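You operate a simulated robot arm through the tools that you are given. There is no shell and no other tool.

You are at the controls of a simulated robot arm. One attempt, no reset.

## Task
Gauge both bowls on the steel plate and clamp the shallower one in the hollow block.
Fine: put the depth gauge back on its stand; the other bowl stays in its place on the plate. Set down upright: depth gauge.
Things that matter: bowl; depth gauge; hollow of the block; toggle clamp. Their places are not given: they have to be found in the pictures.

Only the result counts: the job must be done as asked and must still hold three seconds after the hand-in. Knocking over, shifting, dropping, spilling or breaking anything else fails it.

## Robot
A 6-joint arm with a fingered hand, fixed in place. Base frame: the origin is on the floor under the middle of its stand, x ahead of it, y to its left, z up; the work surface is at about z = 88. Readings come in cm, rad, newtons and seconds.
With the tool pointing down near the work surface it reaches from about 36 to 94 cm from the base axis. Its first joint turns from -2.897 to 2.897 rad. Payload 5 kg.
The TCP is the grasp point between the finger pads, 3.7 cm short of the fingertips. In the tool frame z runs along the fingers and y along their closing line. The gripper opens to 12.4 cm; its body begins 4.3 cm behind the TCP. The gripper is a hand of 3 fingers: y runs from the thumb to the fingers, the wrist lies at [-2.1, -12.5, -21.5] in the tool frame, and closing takes about 1.5 s.
Orientation is that of the tool frame in the base frame, as [roll, pitch, yaw] about the fixed x, y, z axes, in that order (R = Rz(yaw) Ry(pitch) Rx(roll)). With the fingers straight down and the wrist toward the robot, the tool's x, y and z point along [0, 1, 0], [1, 0, 0] and [0, 0, -1] of the base frame.

## Interface
- The arm moves only by the tool send_rows. Its argument "increments" is a list of rows, each a list of 7 numbers: the shift along the tool's x, y, z in cm, then the turn, a rotation vector about the tool's x, y, z in degrees, then the gripper command, from -1 (shut) to 1 (fully open), values between in proportion. In form: [[tx, ty, tz, wx, wy, wz, jaw], ...]. A call has 1 to 20 rows; each row is the pose to reach, as a shift and turn from the pose commanded when the call began, along the tool's axes at that moment. Each row takes 0.2 s and may step no farther than 5 cm and 0.15 rad from the row before; otherwise, or with a gripper value out of range, the whole call is refused. A pose out of reach is approached as far as the arm can. The call stops where the force on the tool passes 80 N (or 10 N more than at its start, if that is more) or the arm is blocked; 0.2 s more then pass. Each finger travels about 7.2 cm/s and halts on what it meets, pressing with about 23 N; the grip force reading is that of the motor and also rises with nothing between the fingers. The clock runs only during rows and for 0.2 s after the last one: add rows that repeat a pose to give the fingers time. The reply holds the time, the measured pose of the TCP, the force on the tool along the base axes, the opening and the grip force, in the units named above and with some noise, with the torque about the TCP (base axes, N m) and any sound that the robot's microphone picked up.
- Cameras (640 x 400 px; columns grow to the right, rows downward): "scene" is fixed at [3.79, 64.89, 147.02]; the picture's right is [-0.73, -0.68, 0.00], its down [-0.32, 0.35, -0.88] and it looks along [0.60, -0.64, -0.47] (base axes); focal length 318 px, centre (320, 200). "wrist" rides on the gripper at [7.2, -10.4, -15.4] in the tool frame; the picture's right is [-0.83, 0.26, -0.49], its down [-0.51, -0.72, 0.47] and it looks along [-0.23, 0.64, 0.73] (tool axes); focal length 243 px, centre (320, 200).
- grab_frame(camera): a new picture of that camera. The clock stands still meanwhile.
- grasp_type(shape): the hand has 3 fingers and takes this shape, open, in about a second: jaw (thumb against the fingers, like two jaws); tri (thumb and two fingers); tip (a fingertip pinch); poke (one finger out to press); point (the index stretched); flat (the hand flat); cup (the hand cupped); fist (a fist). The gripper value then closes the fingers along that shape, each until it touches; the sizes above hold for jaw. It gives what a move gives, with no picture.
- probe_pixels(camera, pixels): there is no depth. For up to 12 entries [column, row, z] of the newest picture of that camera ("zoom" is the newest enlarged one), the place [x, y] in the base frame at which the ray of that pixel passes the height z, good to about 0.2 cm, but the place of the scene camera against the robot may be out by one fixed shift of up to 2.5 cm in any direction. The clock stands still meanwhile.
- inspect(camera, box): a new picture of the part [left, top, right, bottom] of that camera's present view, enlarged. The clock stands still meanwhile.
- hand_in(): hands the job in; it is judged then, once.

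Unless the task says otherwise, let go and move clear before handing in.

The tools are called after "Request:" as name(argument=value, ...) on one line, values as JSON. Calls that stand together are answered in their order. send_rows: Moves the arm, as the interface text tells. Its arguments: {"type":"object","properties":{"increments":{"type":"array"}},"required":["increments"]} The other tools are called the same way: grasp_type (shape) gives the hand a shape; grab_frame (camera) takes a picture; probe_pixels (camera, pixels) gives the place at which the rays of pixels pass given heights; inspect (camera, box) takes an enlarged picture of a part of a camera's view; hand_in () hands the job in.

At the start:

```text
t: 0.0
tcp_pos: [74.17, 6.21, 116.19]
tool_rot: [-3.141, 0.0, 1.571]
wrist_force: [-0.3, 0.4, -0.4]
wrist_torque: [-0.01, -0.03, 0.0]
grip_width: 12.34
grip_force: 0.0
shape: jaw
```

scene: 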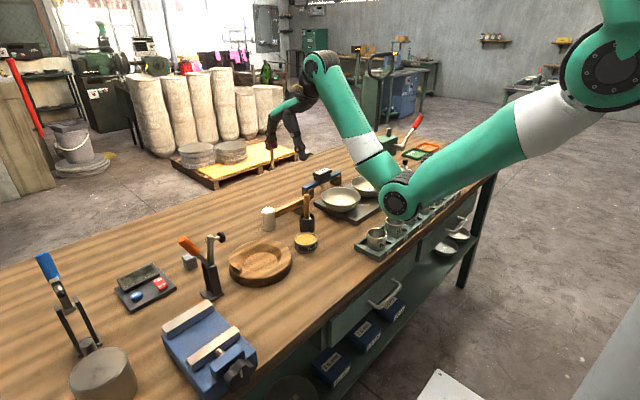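
wrist: 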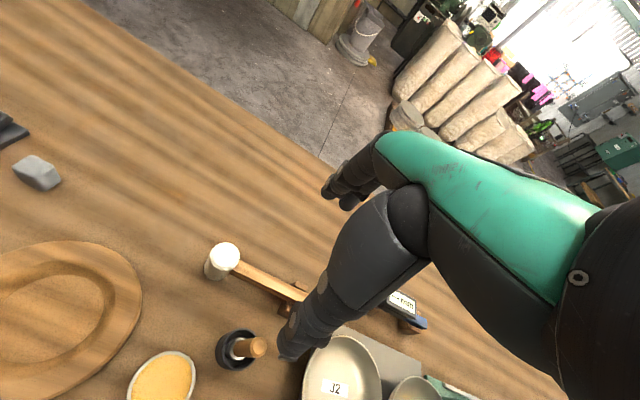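

The scene shows a hollow wooden block near pixel (260,262), a toggle clamp with an orange handle near (210,265), and two bowls on a plate near (340,198) and (365,187). I'll enlarge these areas first.

Request:
inspect(camera="scene", box=[280, 150, 440, 250])

Request:
inspect(camera="scene", box=[160, 200, 320, 300])

Request:
inspect(camera="wrist", box=[200, 230, 480, 400])

```text
4.00 times, centred on (360, 200) of scene
```

zoom: 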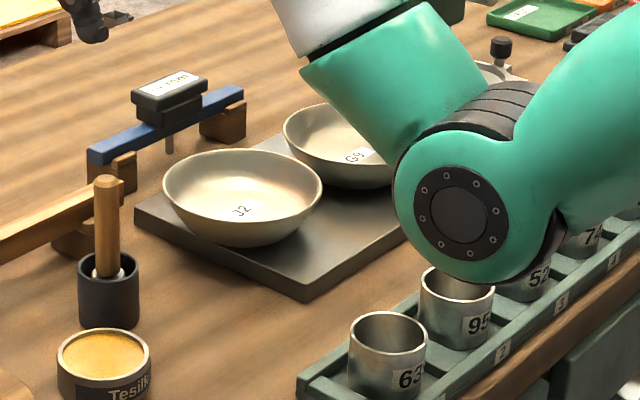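

```text
4.00 times, centred on (240, 250) of scene
```

zoom: 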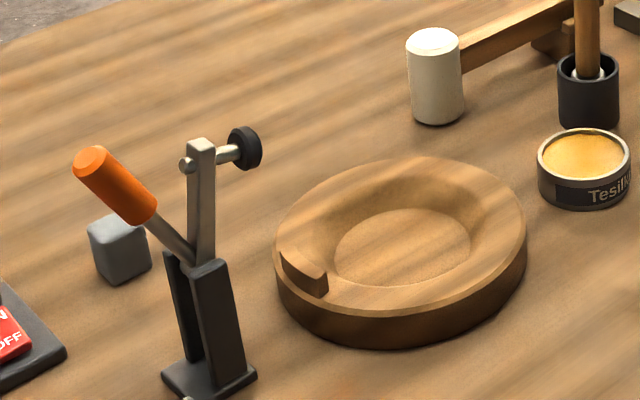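

```text
2.29 times, centred on (340, 315) of wrist
```

zoom: 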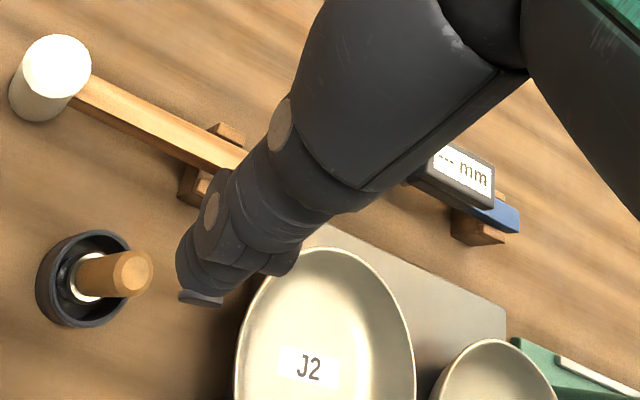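

The gauge is a blue bar with a display, sitting on two wooden feet near scene (322,175). Bowls J2 and G9 are on the plate. I'll probe rough positions from the original pictures.

Request:
grab_frame(camera="scene")

Request:
grab_frame(camera="wrist")

Request:
probe_pixels(camera="scene", pixels=[[340, 203, 90], [365, 190, 90], [322, 173, 95], [303, 190, 93], [338, 173, 93], [212, 296, 88], [260, 262, 90], [260, 283, 88], [183, 240, 104], [220, 237, 106], [307, 228, 88], [268, 230, 88]])

Request:
probe_pixels(camera="wrist", pixels=[[335, 388, 90], [238, 350, 88], [216, 272, 88], [160, 380, 88], [60, 320, 91], [400, 300, 95], [290, 310, 88], [405, 325, 88]])

```text
taken
```

scene: 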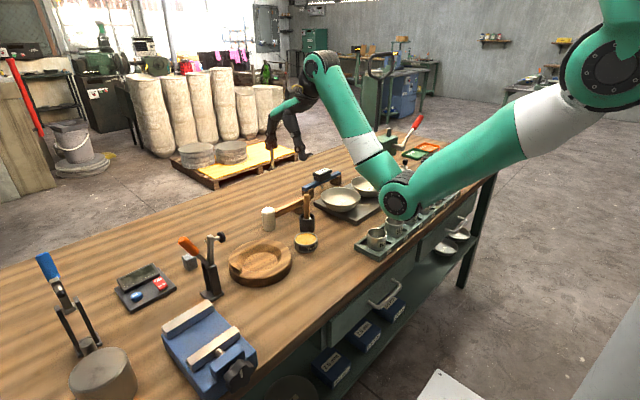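

```text
taken
```

wrist: 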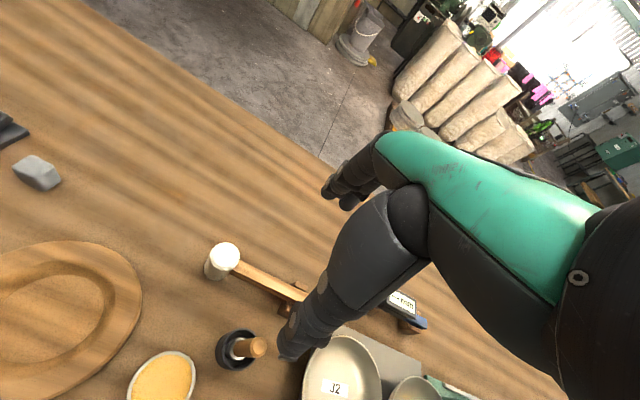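

```text
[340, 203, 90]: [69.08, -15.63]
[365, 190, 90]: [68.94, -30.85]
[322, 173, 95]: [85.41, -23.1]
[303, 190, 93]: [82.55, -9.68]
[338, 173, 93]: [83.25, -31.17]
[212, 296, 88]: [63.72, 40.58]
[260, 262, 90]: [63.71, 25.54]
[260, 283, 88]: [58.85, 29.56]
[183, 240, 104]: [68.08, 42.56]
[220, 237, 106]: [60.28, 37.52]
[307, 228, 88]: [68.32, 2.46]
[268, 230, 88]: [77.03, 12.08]
```

```text
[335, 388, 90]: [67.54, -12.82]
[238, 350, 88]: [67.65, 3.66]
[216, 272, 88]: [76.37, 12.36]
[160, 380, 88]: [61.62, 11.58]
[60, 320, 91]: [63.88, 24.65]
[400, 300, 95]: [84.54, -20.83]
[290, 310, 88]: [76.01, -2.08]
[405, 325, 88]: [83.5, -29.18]
```

The wrist probe puts J2 near (68,-13), G9 further along -y, and the gauge at about x=84. The block is near (64,25) with the clamp at about y=40. I'll pull the arm back and up to see the bowls and gauge clearly.

Request:
send_rows(increments=[[-2, -3, -0.75, 0, 0, 0, 1], [-4, -6, -1.5, 0, 0, 0, 1], [-6, -9, -2.25, 0, 0, 0, 1], [-8, -12, -3, 0, 0, 0, 1], [-10, -15, -3.75, 0, 0, 0, 1], [-12, -18, -4.5, 0, 0, 0, 1], [-14, -21, -5.25, 0, 0, 0, 1], [-16, -24, -6, 0, 0, 0, 1], [-16, -24, -6, 0, 0, 0, 1]])

Request:
grab_frame(camera="wrist")

Request:
grab_frame(camera="scene")

```text
t: 2.0
tcp_pos: [54.55, -11.43, 111.45]
tool_rot: [3.139, 0.0, 1.57]
wrist_force: [0.1, 0.1, -0.1]
wrist_torque: [0.02, -0.03, -0.01]
grip_width: 12.4
grip_force: 0.1
shape: jaw
out of reach, approached as far as the arm can: row 3, 4, 5, 6, 7, 8, 9
```

```text
taken
```

wrist: 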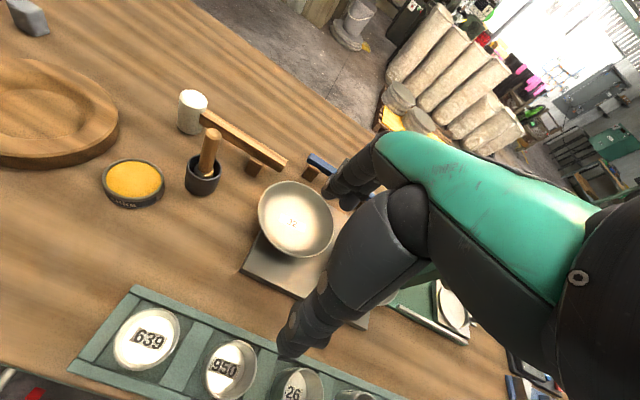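

```text
taken
```

scene: 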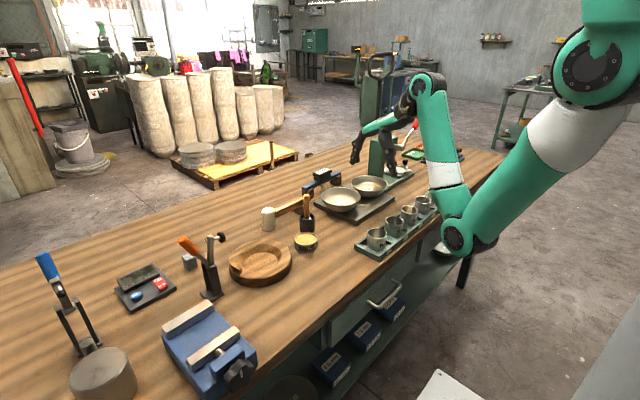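

With the arm back, the scene shows both bowls (340,198) and (370,187) and the gauge at (322,180). The arm can't reach that height here. I'll zoom in on the gauge, bowls, clamp and block.

Request:
inspect(camera="scene", box=[280, 150, 440, 250])

Request:
inspect(camera="scene", box=[290, 155, 370, 205])

Request:
inspect(camera="scene", box=[165, 225, 245, 305])

Request:
inspect(camera="scene", box=[360, 100, 480, 190])

```text
4.00 times, centred on (360, 200) of scene
```

zoom: 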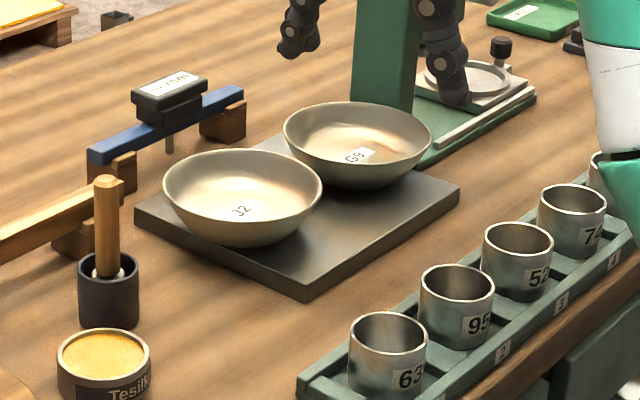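

```text
8.00 times, centred on (330, 180) of scene
```

zoom: 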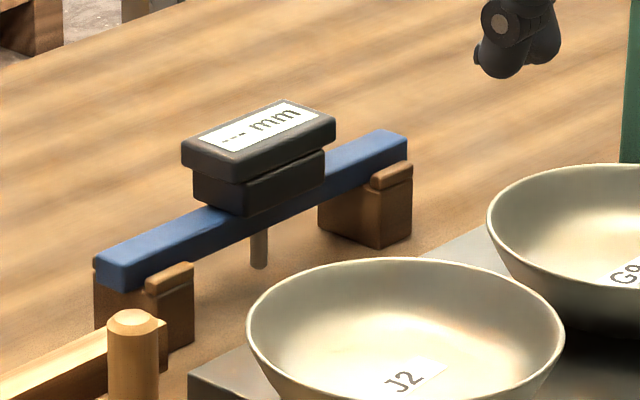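

```text
5.00 times, centred on (205, 265) of scene
```

zoom: 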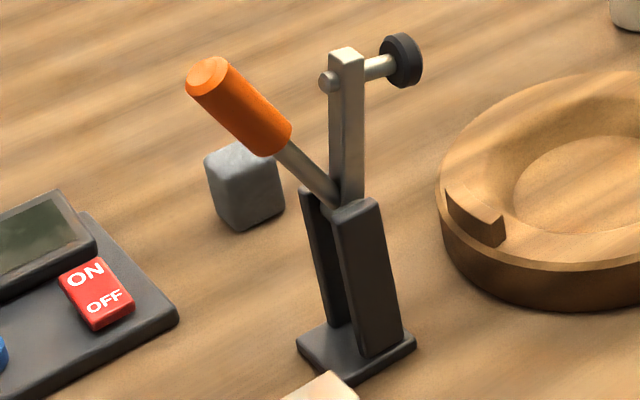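

```text
4.44 times, centred on (420, 145) of scene
```

zoom: 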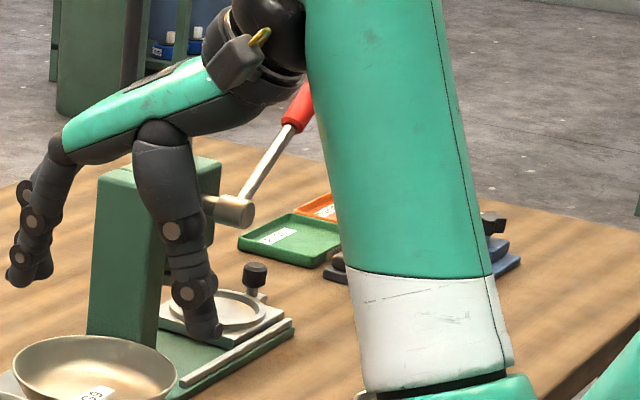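

The orange clamp sits next to the block; the red-handled item at (395,150) is a press. I'll check where the press stands before moving toward -y.

Request:
probe_pixels(camera="scene", pixels=[[375, 178, 88], [398, 170, 88], [418, 163, 88], [410, 180, 88], [387, 140, 110], [418, 120, 120], [400, 152, 108], [425, 205, 92], [376, 237, 92]])

```text
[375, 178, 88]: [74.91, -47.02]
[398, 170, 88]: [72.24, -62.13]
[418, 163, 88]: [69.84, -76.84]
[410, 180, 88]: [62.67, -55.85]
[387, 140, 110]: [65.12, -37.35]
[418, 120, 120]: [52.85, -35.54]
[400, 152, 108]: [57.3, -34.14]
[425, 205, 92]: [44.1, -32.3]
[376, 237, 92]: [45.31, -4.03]
```

The press column is about (74,-50) and z≈105, so I'll stay at y>-36. I'll shift the hand toward -y to put the bowls and gauge in the left part of the wrist view.

Request:
send_rows(increments=[[-4, 0, 0, 0, 0, 0, 1], [-8, 0, 0, 0, 0, 0, 1], [-12, 0, 0, 0, 0, 0, 1], [-16, 0, 0, 0, 0, 0, 1], [-20, 0, 0, 0, 0, 0, 1], [-20, 0, 0, 0, 0, 0, 1]])

Request:
grab_frame(camera="wrist")

Request:
inspect(camera="wrist", box=[80, 60, 340, 260])

```text
t: 3.4
tcp_pos: [54.72, -30.65, 111.92]
tool_rot: [3.141, 0.0, 1.57]
wrist_force: [-0.2, -0.5, -0.5]
wrist_torque: [0.0, 0.03, 0.01]
grip_width: 12.4
grip_force: 0.0
shape: jaw
```

```text
taken
```

wrist: 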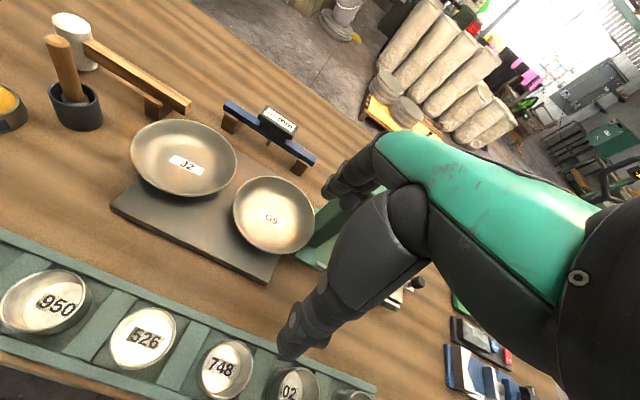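

```text
2.00 times, centred on (210, 160) of wrist
```

zoom: 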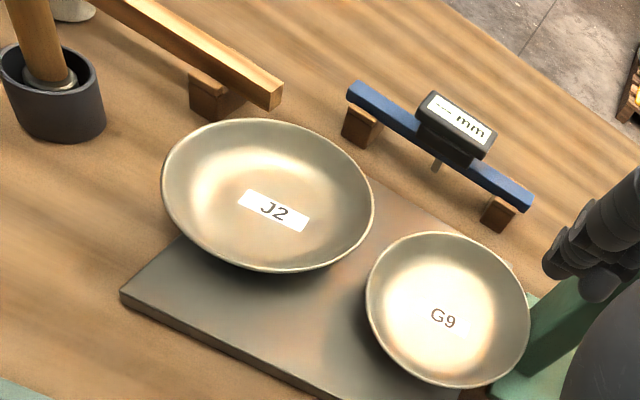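

From this view both bowls and the gauge are clear. J2 is at zoom (270,195), G9 at (448,310), and the gauge bar runs from (350,95) to (528,200). I'll probe rim points, bar ends and the plate.

Request:
probe_pixels(camera="zoom", pixels=[[162, 190, 94], [374, 210, 94], [268, 118, 94], [270, 272, 94], [366, 300, 94], [530, 300, 94], [440, 232, 94], [445, 387, 94], [274, 211, 90], [443, 318, 90], [121, 296, 89.5]])

Request:
probe_pixels(camera="zoom", pixels=[[352, 84, 94], [348, 98, 94], [530, 192, 94], [526, 210, 94], [437, 168, 90], [345, 135, 88], [370, 148, 88], [485, 220, 88], [503, 232, 88], [433, 92, 97], [495, 133, 97], [470, 155, 97]])

```text
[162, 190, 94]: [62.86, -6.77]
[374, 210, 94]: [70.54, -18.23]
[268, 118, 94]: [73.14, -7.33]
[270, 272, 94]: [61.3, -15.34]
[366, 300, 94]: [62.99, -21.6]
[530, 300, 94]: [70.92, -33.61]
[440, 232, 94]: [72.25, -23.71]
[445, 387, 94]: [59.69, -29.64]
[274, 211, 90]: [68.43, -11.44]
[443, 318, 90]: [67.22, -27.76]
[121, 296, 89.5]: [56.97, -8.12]
```

```text
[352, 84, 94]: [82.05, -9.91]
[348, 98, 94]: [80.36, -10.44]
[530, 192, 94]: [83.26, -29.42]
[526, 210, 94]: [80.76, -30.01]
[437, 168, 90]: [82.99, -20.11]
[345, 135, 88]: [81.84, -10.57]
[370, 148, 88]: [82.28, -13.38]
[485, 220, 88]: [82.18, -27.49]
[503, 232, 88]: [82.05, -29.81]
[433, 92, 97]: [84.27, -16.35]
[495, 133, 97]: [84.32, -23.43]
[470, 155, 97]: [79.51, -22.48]
```

The estimates are J2 centre ≈(67,-12), G9 centre ≈(66.4,-27), bar length ≈20 cm along y at x≈81.7, and plunger at y≈-20. I'll take a second, closer view to triangulate heights.

Request:
send_rows(increments=[[0, 4, 0.5, 0, 0, 0, 1], [0, 8, 1, 0, 0, 0, 1], [0, 12, 2, 0, 0, 0, 1], [0, 14, 3, 0, 0, 0, 1], [0, 14, 3, 0, 0, 0, 1]])

Request:
grab_frame(camera="wrist")

Request:
inspect(camera="wrist", box=[130, 60, 330, 200])

```text
t: 4.6
tcp_pos: [69.07, -30.27, 109.04]
tool_rot: [3.141, 0.0, 1.571]
wrist_force: [0.1, 0.2, -0.7]
wrist_torque: [-0.01, -0.03, 0.0]
grip_width: 12.4
grip_force: 0.1
shape: jaw
```

```text
taken
```

wrist: 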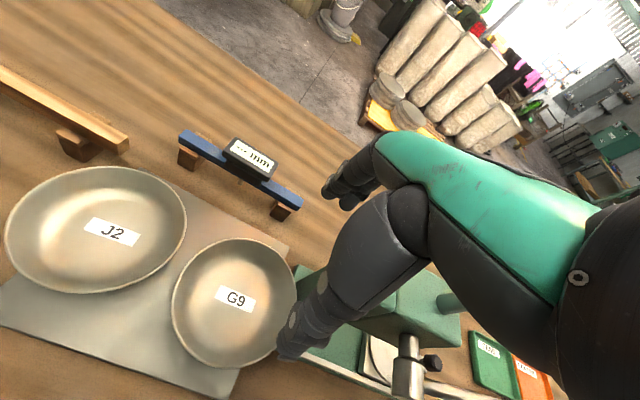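

```text
2.86 times, centred on (230, 130) of wrist
```

zoom: 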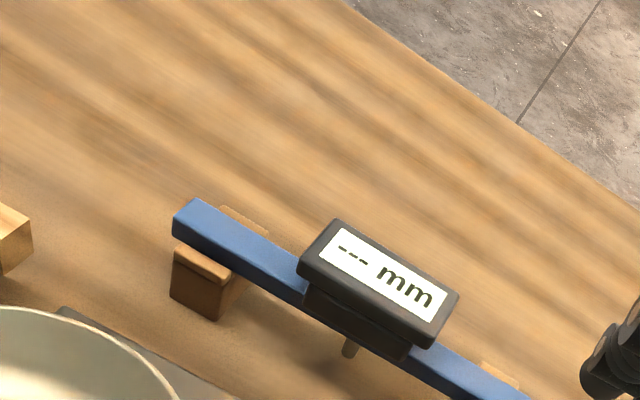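

Now I'll probe the same features in this closer view at two heights each to triangulate.

Request:
probe_pixels(camera="zoom", pixels=[[340, 218, 94], [340, 218, 98], [459, 293, 94], [459, 293, 98], [430, 347, 98], [298, 265, 98], [190, 198, 92], [190, 198, 95], [173, 232, 92], [173, 232, 95], [349, 357, 90], [349, 357, 92]])

Request:
inspect(camera="wrist", box=[0, 150, 320, 370])

```text
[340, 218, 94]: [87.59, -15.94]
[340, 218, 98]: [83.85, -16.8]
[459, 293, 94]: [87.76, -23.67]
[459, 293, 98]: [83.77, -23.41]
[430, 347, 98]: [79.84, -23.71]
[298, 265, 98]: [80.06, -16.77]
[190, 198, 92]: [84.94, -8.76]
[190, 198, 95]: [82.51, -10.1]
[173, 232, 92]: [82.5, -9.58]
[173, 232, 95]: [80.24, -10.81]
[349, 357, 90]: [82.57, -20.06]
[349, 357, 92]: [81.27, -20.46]
```

```text
1.82 times, centred on (160, 260) of wrist
```

zoom: 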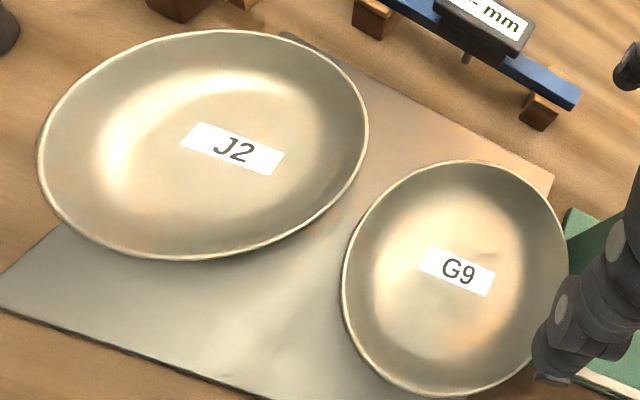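

The triangulation baseline is too short. Straight down appears at pixel (157,356), so I'll put the camera nearly above the gauge to get an exact x,y.

Request:
send_rows(increments=[[0.5, 4, 0, 0, 0, 0, 1], [1, 8, 0, 0, 0, 0, 1], [1.5, 12, 0, 0, 0, 0, 1], [2, 16, 0, 0, 0, 0, 1], [2, 18, 0, 0, 0, 0, 1], [2, 18, 0, 0, 0, 0, 1]])

Request:
grab_frame(camera="wrist")

Request:
inspect(camera="wrist", box=[40, 220, 320, 400])

```text
t: 6.0
tcp_pos: [87.22, -28.28, 109.04]
tool_rot: [3.141, -0.001, 1.571]
wrist_force: [0.3, 0.2, 0.3]
wrist_torque: [0.0, 0.01, 0.0]
grip_width: 12.42
grip_force: 0.0
shape: jaw
```

```text
taken
```

wrist: 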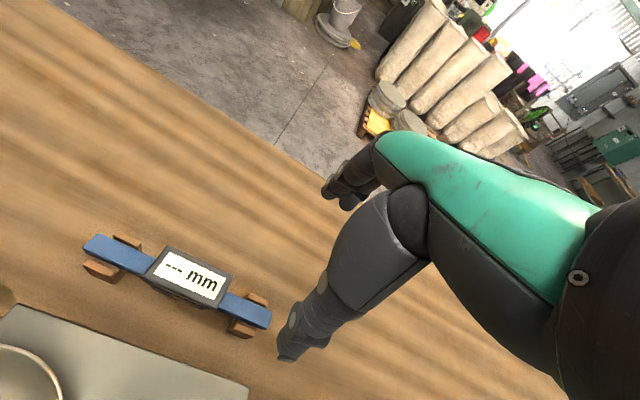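

```text
2.22 times, centred on (180, 310) of wrist
```

zoom: 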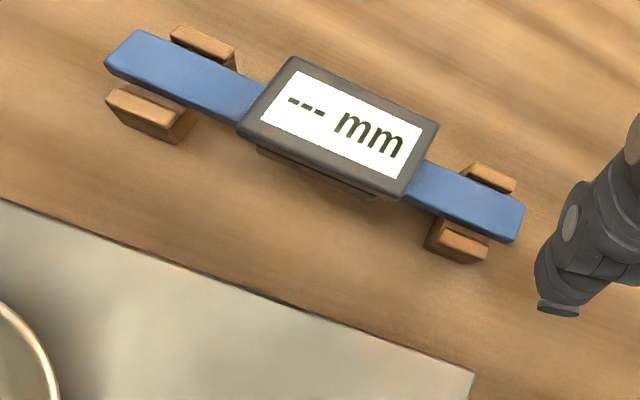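

The camera is now almost above the gauge. I'll probe display corners, bar ends, and foot lips.

Request:
probe_pixels(camera="zoom", pixels=[[290, 57, 97], [438, 124, 97], [402, 197, 97], [238, 130, 97], [136, 30, 94], [106, 65, 94], [525, 206, 94], [513, 243, 94], [290, 57, 96], [136, 30, 93]])

Request:
probe_pixels(camera="zoom", pixels=[[178, 26, 93], [235, 48, 93], [107, 93, 93], [188, 120, 93], [475, 163, 93], [516, 184, 93], [432, 220, 93], [487, 248, 93], [470, 370, 89.5], [0, 200, 89.5]])

```text
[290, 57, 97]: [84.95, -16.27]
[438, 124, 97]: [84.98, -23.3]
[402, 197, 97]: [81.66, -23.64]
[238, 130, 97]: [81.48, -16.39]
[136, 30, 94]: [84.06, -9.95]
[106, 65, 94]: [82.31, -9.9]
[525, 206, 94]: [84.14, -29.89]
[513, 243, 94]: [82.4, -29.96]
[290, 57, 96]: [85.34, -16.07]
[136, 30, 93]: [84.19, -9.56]
```

```text
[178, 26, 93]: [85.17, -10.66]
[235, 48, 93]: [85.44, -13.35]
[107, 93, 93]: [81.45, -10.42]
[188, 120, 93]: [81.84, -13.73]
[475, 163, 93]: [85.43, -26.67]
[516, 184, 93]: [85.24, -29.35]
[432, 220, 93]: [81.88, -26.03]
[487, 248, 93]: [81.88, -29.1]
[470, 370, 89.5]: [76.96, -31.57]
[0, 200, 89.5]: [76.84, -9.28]
```

The gauge is centred at about (83.3,-19.9): display top at z≈96.5, 3.5 cm wide in x and 7 cm long in y, with the bar top at z≈93. I'll move above it with the jaw partly closed.

Request:
send_rows(increments=[[4, -2, 0, 0, 0, 0, 0.8], [8.3, -3.9, 0, 0, 0, 0, 0.5], [8.3, -3.9, 3, 0, 0, 0, 0.3], [8.3, -3.9, 6, 0, 0, 0, 0.2], [8.3, -3.9, 6, 0, 0, 0, 0.2], [8.3, -3.9, 6, 0, 0, 0, 0.2]])

Request:
grab_frame(camera="wrist")

Request:
inspect(camera="scene", box=[270, 120, 390, 220])

```text
t: 7.4
tcp_pos: [83.09, -20.28, 103.08]
tool_rot: [3.141, -0.001, 1.57]
wrist_force: [0.2, -0.2, 0.0]
wrist_torque: [0.0, 0.01, 0.03]
grip_width: 7.47
grip_force: 0.1
shape: jaw
```

```text
taken
```

wrist: 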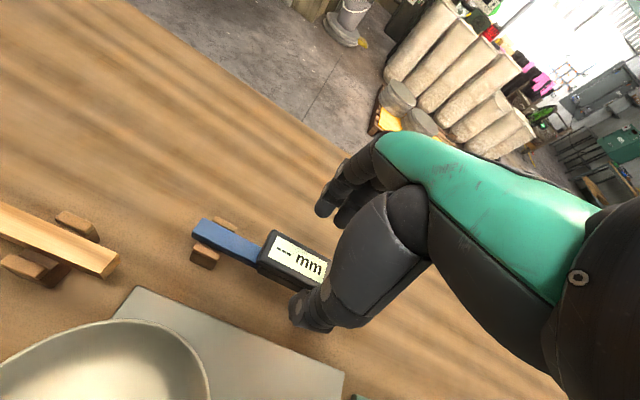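

```text
4.00 times, centred on (330, 170) of scene
```

zoom: 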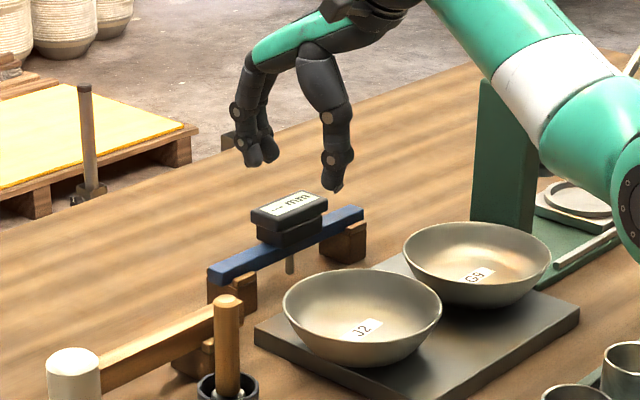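

The fingers straddle the gauge box well. I'll descend about 7.5 cm with a small correction, then check before closing.

Request:
send_rows(increments=[[0.35, 0.2, 2, 0, 0, 0, 0.2], [0.35, 0.2, 4, 0, 0, 0, 0.2], [0.35, 0.2, 6, 0, 0, 0, 0.2], [0.35, 0.2, 7.5, 0, 0, 0, 0.2], [0.35, 0.2, 7.5, 0, 0, 0, 0.2]])

Request:
inspect(camera="wrist", box=[180, 130, 440, 340])

Request:
inspect(camera="scene", box=[290, 145, 370, 205])

```text
t: 8.6
tcp_pos: [83.21, -19.99, 95.58]
tool_rot: [3.141, 0.001, 1.571]
wrist_force: [0.0, -0.3, -0.2]
wrist_torque: [-0.03, 0.02, -0.01]
grip_width: 7.49
grip_force: 0.0
shape: jaw
```

```text
1.90 times, centred on (310, 235) of wrist
```

zoom: 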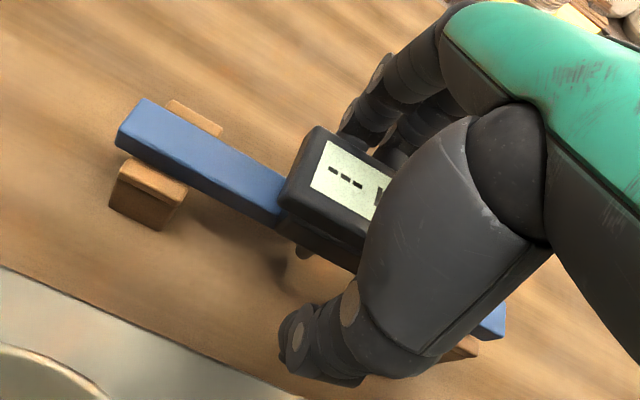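

```text
6.67 times, centred on (330, 175) of scene
```

zoom: 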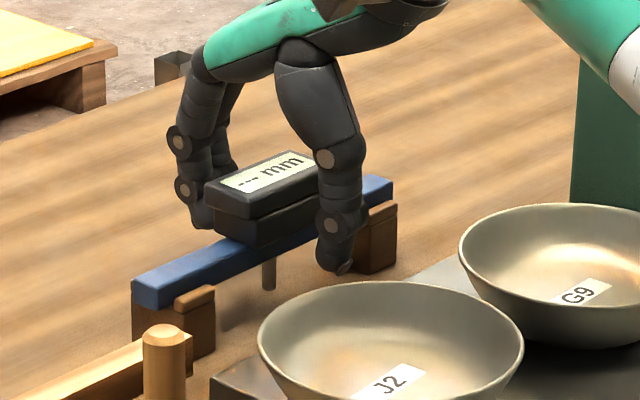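

The thumb and fingers sit either side of the box and nothing is touching. I'll close the grip.

Request:
send_rows(increments=[[0, 0, 0, 0, 0, 0, -0.2], [0, 0, 0, 0, 0, 0, -0.6], [0, 0, 0, 0, 0, 0, -1], [0, 0, 0, 0, 0, 0, -1], [0, 0, 0, 0, 0, 0, -1], [0, 0, 0, 0, 0, 0, -1], [0, 0, 0, 0, 0, 0, -1]])

Request:
inspect(camera="scene", box=[290, 145, 370, 205])

Request:
inspect(camera="wrist", box=[180, 130, 440, 340])

```text
t: 10.2
tcp_pos: [83.21, -19.88, 95.57]
tool_rot: [-3.139, 0.001, 1.57]
wrist_force: [-0.2, -0.1, 0.1]
wrist_torque: [-0.01, -0.03, -0.02]
grip_width: 3.16
grip_force: 22.9
shape: jaw
```

```text
6.67 times, centred on (330, 175) of scene
```

zoom: 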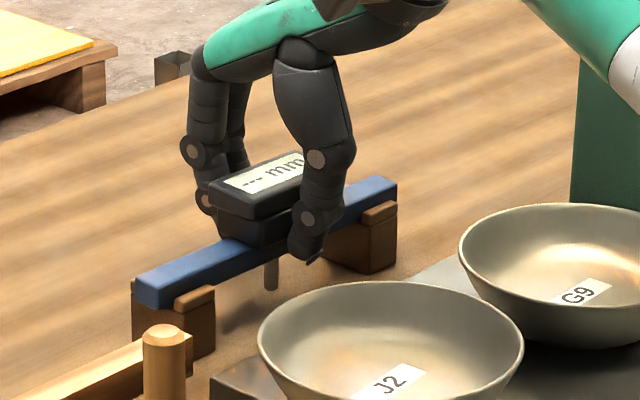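

```text
1.90 times, centred on (310, 235) of wrist
```

zoom: 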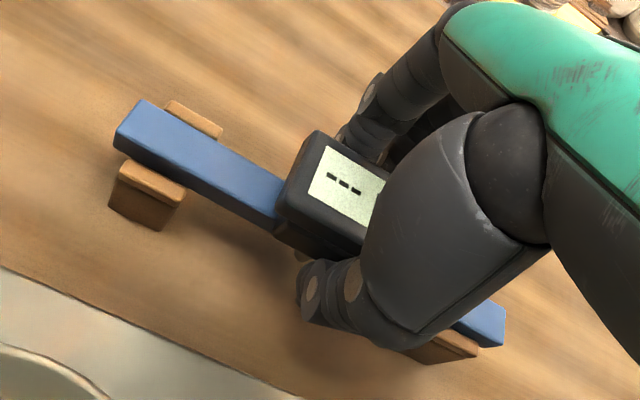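

The box is gripped at 3.16 cm with 22.9 N. I'll lift straight up 9 cm and check the gauge in hand.

Request:
send_rows(increments=[[0, 0, -0.5, 0, 0, 0, -1], [0, 0, -2, 0, 0, 0, -1], [0, 0, -4, 0, 0, 0, -1], [0, 0, -6.5, 0, 0, 0, -1], [0, 0, -9, 0, 0, 0, -1], [0, 0, -9, 0, 0, 0, -1]])

Request:
grab_frame(camera="wrist")

Request:
inspect(camera="scene", box=[270, 120, 390, 220])

```text
t: 11.6
tcp_pos: [83.11, -19.91, 104.54]
tool_rot: [-3.141, 0.0, 1.57]
wrist_force: [-0.2, 0.1, -2.3]
wrist_torque: [0.03, -0.01, 0.05]
grip_width: 3.13
grip_force: 23.1
shape: jaw
```

```text
taken
```

wrist: 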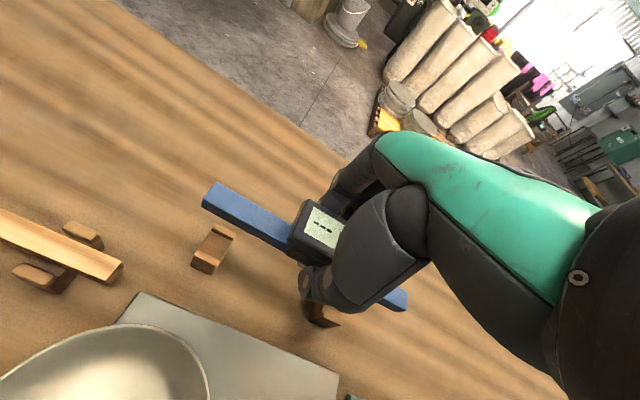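

```text
4.00 times, centred on (330, 170) of scene
```

zoom: 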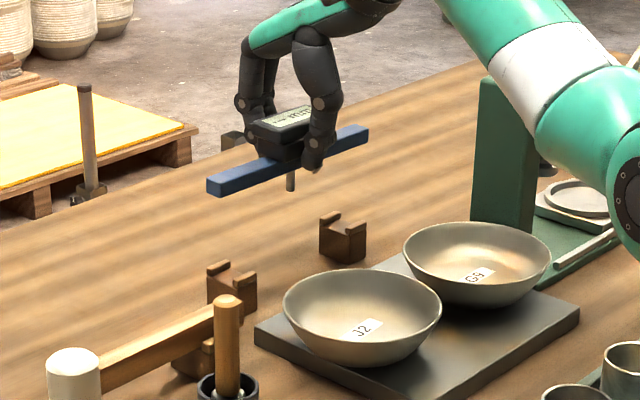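

The gauge is held level with a 2.3 N load. I'll move so the camera looks nearly straight down on J2 to pin its rim centre.

Request:
send_rows(increments=[[-1, -3, -0.5, 0, 0, 0, -1], [-2, -6, -1, 0, 0, 0, -1], [-2.5, -7.5, -1.5, 0, 0, 0, -1], [-2.5, -7.5, -1.5, 0, 0, 0, -1]])

Request:
inspect(camera="wrist", box=[0, 200, 320, 400])

```text
t: 12.6
tcp_pos: [75.87, -22.2, 106.09]
tool_rot: [3.141, 0.0, 1.571]
wrist_force: [-0.9, -0.5, -2.5]
wrist_torque: [-0.01, 0.0, -0.01]
grip_width: 3.15
grip_force: 23.0
shape: jaw
```

```text
2.00 times, centred on (160, 300) of wrist
```

zoom: 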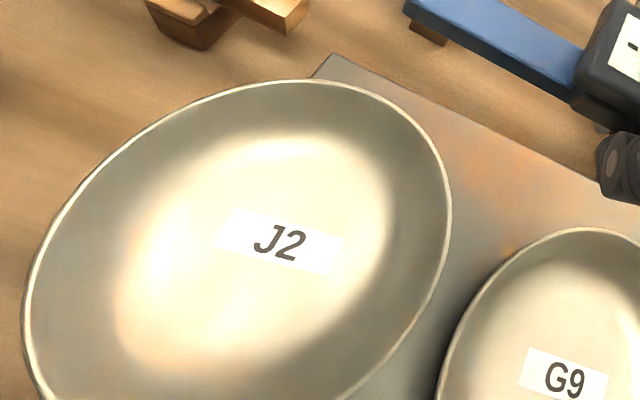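

The J2 rim is mostly visible. I'll probe points around it at z=93 and fit a circle.

Request:
probe_pixels(camera="zoom", pixels=[[22, 320, 93], [55, 215, 93], [130, 145, 93], [290, 80, 93], [400, 110, 93], [452, 205, 93], [430, 300, 93], [350, 398, 93], [45, 397, 93], [290, 80, 95], [452, 205, 95], [278, 243, 90]])

Request:
probe_pixels(camera="zoom", pixels=[[332, 54, 89.5], [600, 185, 89.5], [440, 395, 93], [460, 325, 93], [500, 270, 93], [585, 228, 93], [636, 243, 93], [563, 380, 90]])

```text
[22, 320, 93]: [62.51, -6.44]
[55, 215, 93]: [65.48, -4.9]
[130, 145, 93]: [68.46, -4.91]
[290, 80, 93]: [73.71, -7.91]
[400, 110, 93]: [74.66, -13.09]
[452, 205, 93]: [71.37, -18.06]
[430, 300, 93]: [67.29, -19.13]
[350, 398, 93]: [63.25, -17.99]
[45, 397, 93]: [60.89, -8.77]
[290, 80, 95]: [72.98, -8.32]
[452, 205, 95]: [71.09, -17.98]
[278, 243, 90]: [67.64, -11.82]
```

```text
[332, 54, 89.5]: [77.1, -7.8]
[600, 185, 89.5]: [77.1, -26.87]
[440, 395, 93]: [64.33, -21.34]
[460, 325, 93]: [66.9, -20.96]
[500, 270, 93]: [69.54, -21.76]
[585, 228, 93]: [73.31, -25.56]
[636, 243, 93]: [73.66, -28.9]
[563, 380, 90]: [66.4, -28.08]
```

The fits give J2 centre ≈(67.3,-12.0) with r≈7.3, and G9 centre ≈(66.6,-28.0) with r≈7.05. I'll check how close the hammer handle end is before placing the bar diagonally.

Request:
probe_pixels(camera="zoom", pixels=[[305, 10, 92], [285, 33, 92], [205, 48, 88], [155, 5, 91]])

Request:
inspect(camera="scene", box=[260, 160, 380, 250])

```text
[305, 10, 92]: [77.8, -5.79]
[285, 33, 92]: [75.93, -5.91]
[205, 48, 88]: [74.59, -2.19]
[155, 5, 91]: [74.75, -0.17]
```

```text
4.44 times, centred on (320, 205) of scene
```

zoom: 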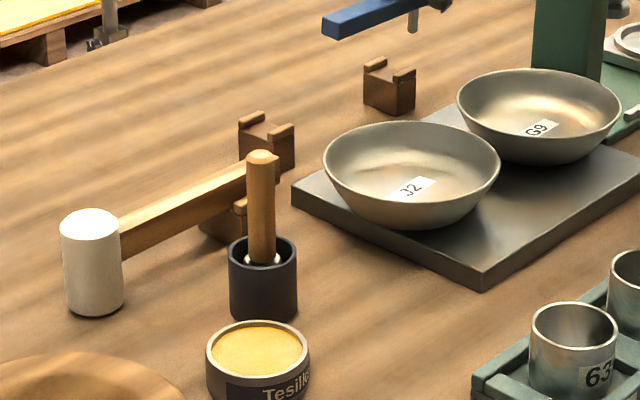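

The hammer end is near (76,-6) at z≈92, so I'll turn the bar the other way, to yaw ≈2.356. Its ends then fall at about (60,-5) and (74,-19), clear of everything. I'll move over J2 while rotating.

Request:
send_rows(increments=[[1.7, -1.4, 0, 0, 0, -7.5, -1], [3.4, -2.85, 0, 0, 0, -15, -1], [5.1, -4.3, 0, 0, 0, -22.5, -1], [6.8, -5.7, 0, 0, 0, -30, -1], [8.5, -7.1, 0, 0, 0, -37.5, -1], [10.2, -8.57, 0, 0, 0, -45, -1], [10.2, -8.57, 0, 0, 0, -45, -1]])

Request:
grab_frame(camera="wrist")

Request:
inspect(camera="scene", box=[280, 120, 420, 230])

```text
t: 14.2
tcp_pos: [67.18, -11.97, 106.09]
tool_rot: [-3.141, 0.001, 2.359]
wrist_force: [0.4, 0.3, -2.5]
wrist_torque: [-0.03, -0.04, -0.01]
grip_width: 3.17
grip_force: 23.4
shape: jaw
```

```text
taken
```

wrist: 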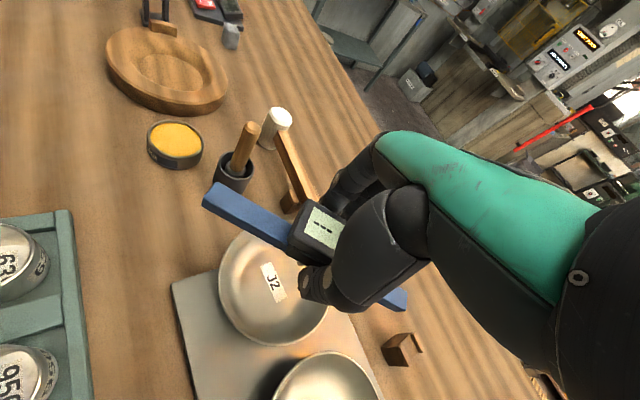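

```text
3.64 times, centred on (350, 175) of scene
```

zoom: 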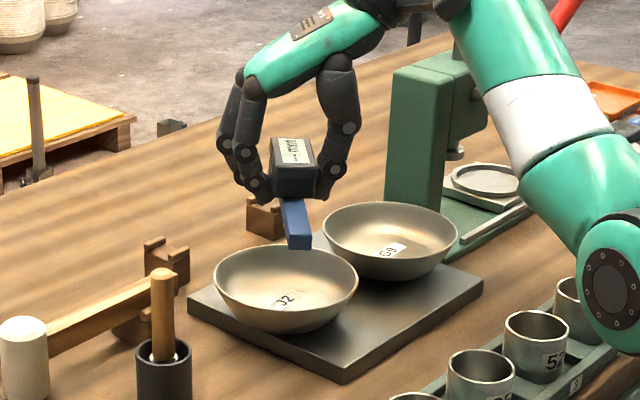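

The gauge is now over J2 at the right yaw. I'll lower 5.5 cm first, staying above the expected rim contact, and look.

Request:
send_rows(increments=[[0, 0, 1.5, 0, 0, 0, -1], [0, 0, 3, 0, 0, 0, -1], [0, 0, 4.5, 0, 0, 0, -1], [0, 0, 5.5, 0, 0, 0, -1], [0, 0, 5.5, 0, 0, 0, -1]])

Request:
inspect(camera="scene", box=[300, 140, 400, 220])

Request:
inspect(camera="wrist", box=[160, 150, 440, 360])

```text
t: 15.4
tcp_pos: [67.27, -12.05, 100.46]
tool_rot: [3.14, -0.001, 2.356]
wrist_force: [0.2, 0.4, -1.9]
wrist_torque: [-0.01, 0.04, -0.02]
grip_width: 3.16
grip_force: 23.0
shape: jaw
```

```text
5.00 times, centred on (350, 180) of scene
```

zoom: 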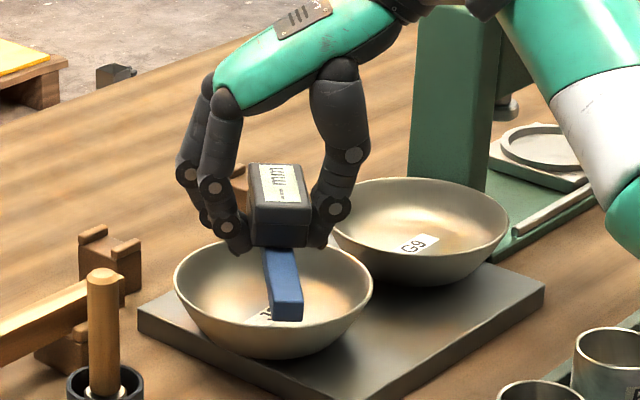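

```text
1.90 times, centred on (300, 255) of wrist
```

zoom: 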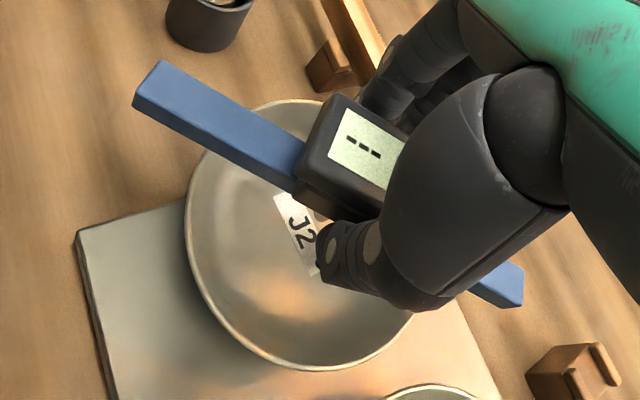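

Still clear, and the display shows "---". I'll lower in small steps and watch the force.

Request:
send_rows(increments=[[0, 0, 0.5, 0, 0, 0, -1], [0, 0, 1.0, 0, 0, 0, -1], [0, 0, 1.0, 0, 0, 0, -1]])

Request:
inspect(camera="scene", box=[310, 160, 380, 220])

Request:
inspect(camera="wrist", box=[200, 180, 380, 320])

```text
t: 16.2
tcp_pos: [67.31, -12.02, 99.52]
tool_rot: [-3.141, -0.001, 2.358]
wrist_force: [-0.9, -0.2, -1.6]
wrist_torque: [-0.02, 0.01, 0.01]
grip_width: 3.16
grip_force: 23.3
shape: jaw
```

```text
6.67 times, centred on (345, 190) of scene
```

zoom: 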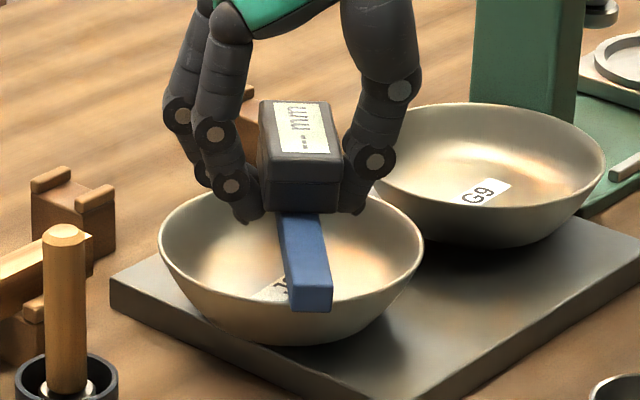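

```text
2.86 times, centred on (290, 250) of wrist
```

zoom: 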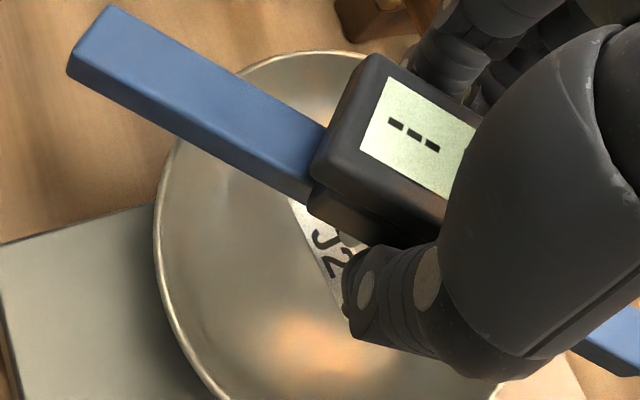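

No contact yet (force z -1.6 N). I'll continue down another 0.8 cm in small increments.

Request:
send_rows(increments=[[0, 0, 0.3, 0, 0, 0, -1], [0, 0, 0.6, 0, 0, 0, -1], [0, 0, 0.6, 0, 0, 0, -1]])

Request:
inspect(camera="wrist", box=[200, 180, 380, 320])

```text
t: 17.0
tcp_pos: [67.09, -11.95, 98.98]
tool_rot: [3.141, 0.0, 2.357]
wrist_force: [-0.1, -0.1, -2.4]
wrist_torque: [-0.01, -0.02, 0.0]
grip_width: 3.15
grip_force: 22.9
shape: jaw
```

```text
2.86 times, centred on (290, 250) of wrist
```

zoom: 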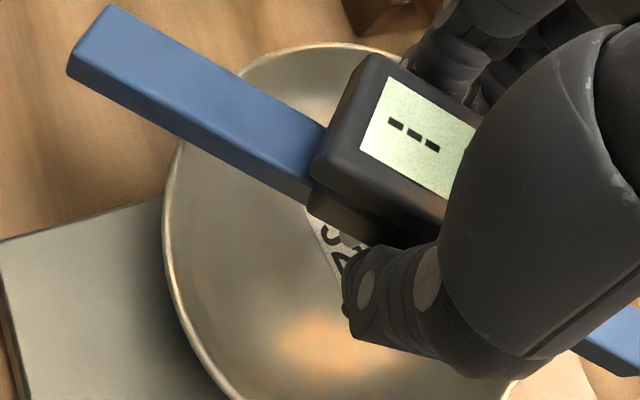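

Request:
send_rows(increments=[[0, 0, 0.25, 0, 0, 0, -1], [0, 0, 0.5, 0, 0, 0, -1], [0, 0, 0.5, 0, 0, 0, -1]])

Request:
inspect(camera="wrist", box=[200, 180, 380, 320])

Request:
inspect(camera="scene", box=[310, 160, 380, 220])

```text
t: 17.8
tcp_pos: [67.21, -11.95, 98.34]
tool_rot: [3.141, 0.0, 2.354]
wrist_force: [-0.1, -0.5, -2.2]
wrist_torque: [0.06, 0.02, 0.01]
grip_width: 3.16
grip_force: 23.6
shape: jaw
```

```text
2.86 times, centred on (290, 250) of wrist
```

zoom: 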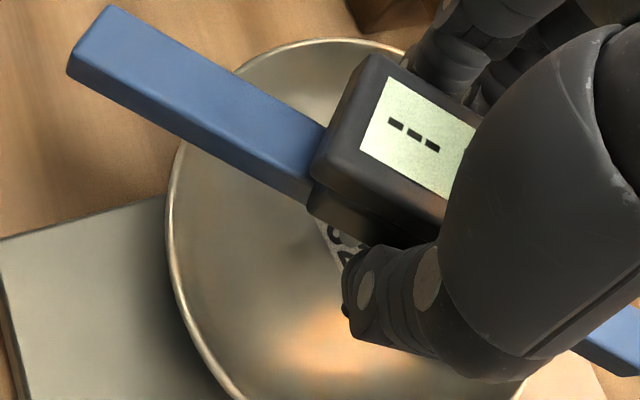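

```text
6.67 times, centred on (345, 190) of scene
```

zoom: 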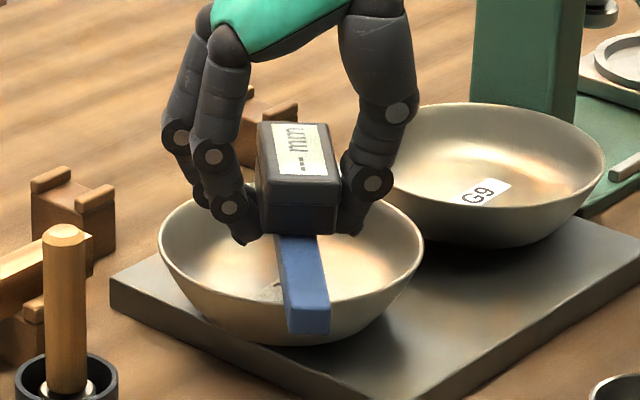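

Still floating, with no force change. I'll go another 0.4 cm.

Request:
send_rows(increments=[[0, 0, 0.2, 0, 0, 0, -1], [0, 0, 0.4, 0, 0, 0, -1], [0, 0, 0.4, 0, 0, 0, -1]])

Request:
inspect(camera="wrist", box=[200, 180, 380, 320])

```text
t: 18.6
tcp_pos: [67.3, -12.03, 98.2]
tool_rot: [-3.14, 0.001, 2.357]
wrist_force: [0.2, 0.4, -1.2]
wrist_torque: [0.02, 0.0, 0.02]
grip_width: 3.18
grip_force: 23.3
shape: jaw
```

```text
2.86 times, centred on (290, 250) of wrist
```

zoom: 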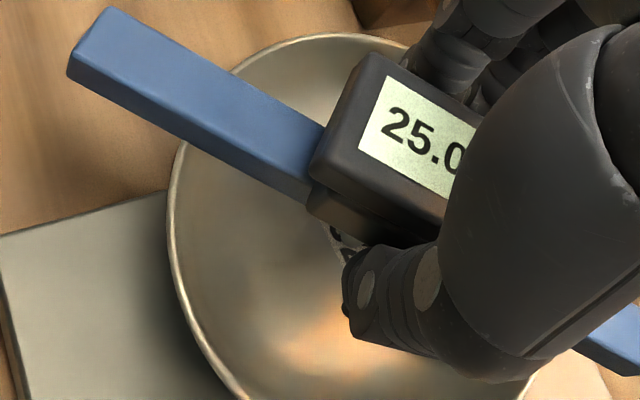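

The display now reads "25.0" and the force dropped to -1.2 N. I'll press slightly lower to check that the bar is fully seated and the reading is steady.

Request:
send_rows(increments=[[0, 0, 0.1, 0, 0, 0, -1], [0, 0, 0.2, 0, 0, 0, -1], [0, 0, 0.2, 0, 0, 0, -1]])

Request:
inspect(camera="wrist", box=[200, 180, 380, 320])

Request:
inspect(camera="scene", box=[310, 160, 380, 220])

```text
t: 19.4
tcp_pos: [67.16, -11.97, 97.72]
tool_rot: [-3.141, -0.001, 2.356]
wrist_force: [-0.9, -0.4, 0.6]
wrist_torque: [-0.04, -0.02, -0.04]
grip_width: 3.05
grip_force: 23.5
shape: jaw
```

```text
2.86 times, centred on (290, 250) of wrist
```

zoom: 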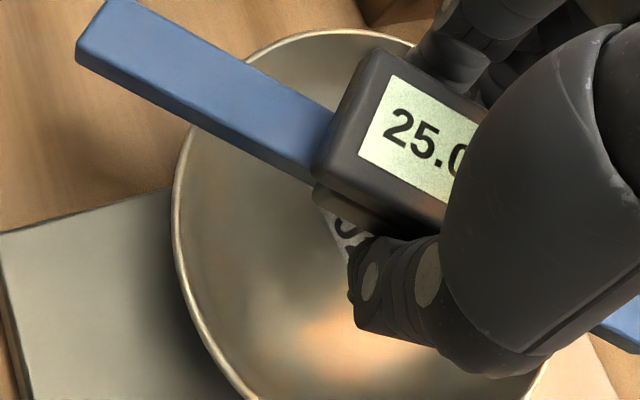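

```text
6.67 times, centred on (345, 190) of scene
```

zoom: 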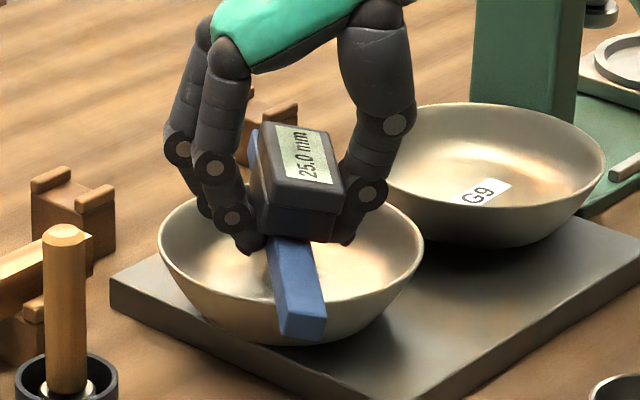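

It reads "25.0 mm" in both views, but the gauge has rolled slightly in the grip. I'll back up 0.15 cm and release it so it settles flat on the rim, then confirm the reading.

Request:
send_rows(increments=[[0, 0, -0.15, 0, 0, 0, -1], [0, 0, -0.15, 0, 0, 0, -0.45], [0, 0, -0.15, 0, 0, 0, -0.35], [0, 0, -0.15, 0, 0, 0, -0.2], [0, 0, -0.15, 0, 0, 0, 0.0], [0, 0, -0.15, 0, 0, 0, 0.1], [0, 0, -0.15, 0, 0, 0, 0.1]])

Request:
inspect(camera="wrist", box=[200, 180, 380, 320])

Request:
inspect(camera="scene", box=[310, 160, 380, 220])

```text
t: 21.0
tcp_pos: [67.22, -12.05, 97.78]
tool_rot: [-3.141, 0.002, 2.356]
wrist_force: [-0.2, 0.0, 0.4]
wrist_torque: [-0.01, 0.01, 0.02]
grip_width: 6.76
grip_force: 0.1
shape: jaw
```

```text
2.86 times, centred on (290, 250) of wrist
```

zoom: 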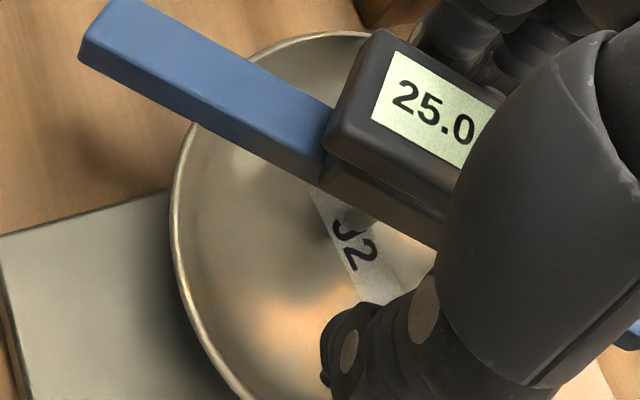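

```text
6.67 times, centred on (345, 190) of scene
```

zoom: 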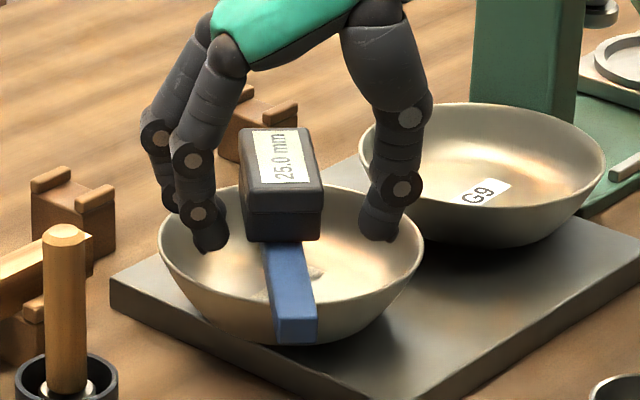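

Released, the gauge sits flat on J2 and reads 25.0 mm in both views, so J2 = 25.0 mm. It shifted slightly toward the fingers, so I'll measure it before re-gripping.

Request:
inspect(camera="wrist", box=[200, 140, 420, 320])

```text
2.22 times, centred on (310, 230) of wrist
```

zoom: 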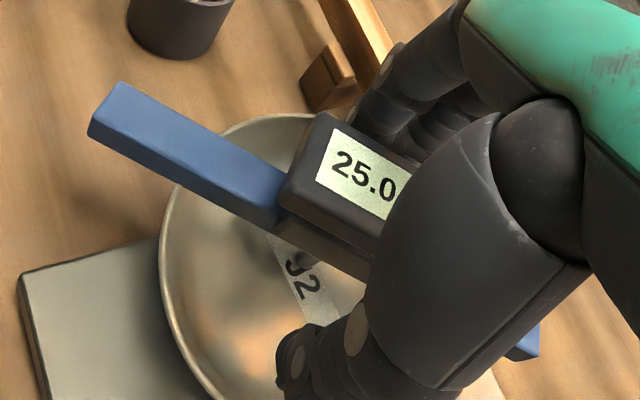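

Request:
probe_pixels(camera="zoom", pixels=[[124, 82, 95.4], [90, 118, 95.4], [540, 335, 95.4], [328, 112, 99], [284, 190, 99], [200, 215, 94.5], [268, 118, 94.5], [165, 300, 94.5]])

```text
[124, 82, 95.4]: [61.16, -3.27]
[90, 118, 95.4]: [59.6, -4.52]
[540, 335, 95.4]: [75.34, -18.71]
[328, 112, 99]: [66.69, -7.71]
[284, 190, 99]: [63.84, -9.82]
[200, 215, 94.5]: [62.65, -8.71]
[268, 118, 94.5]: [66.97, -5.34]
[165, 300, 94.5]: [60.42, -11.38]
```

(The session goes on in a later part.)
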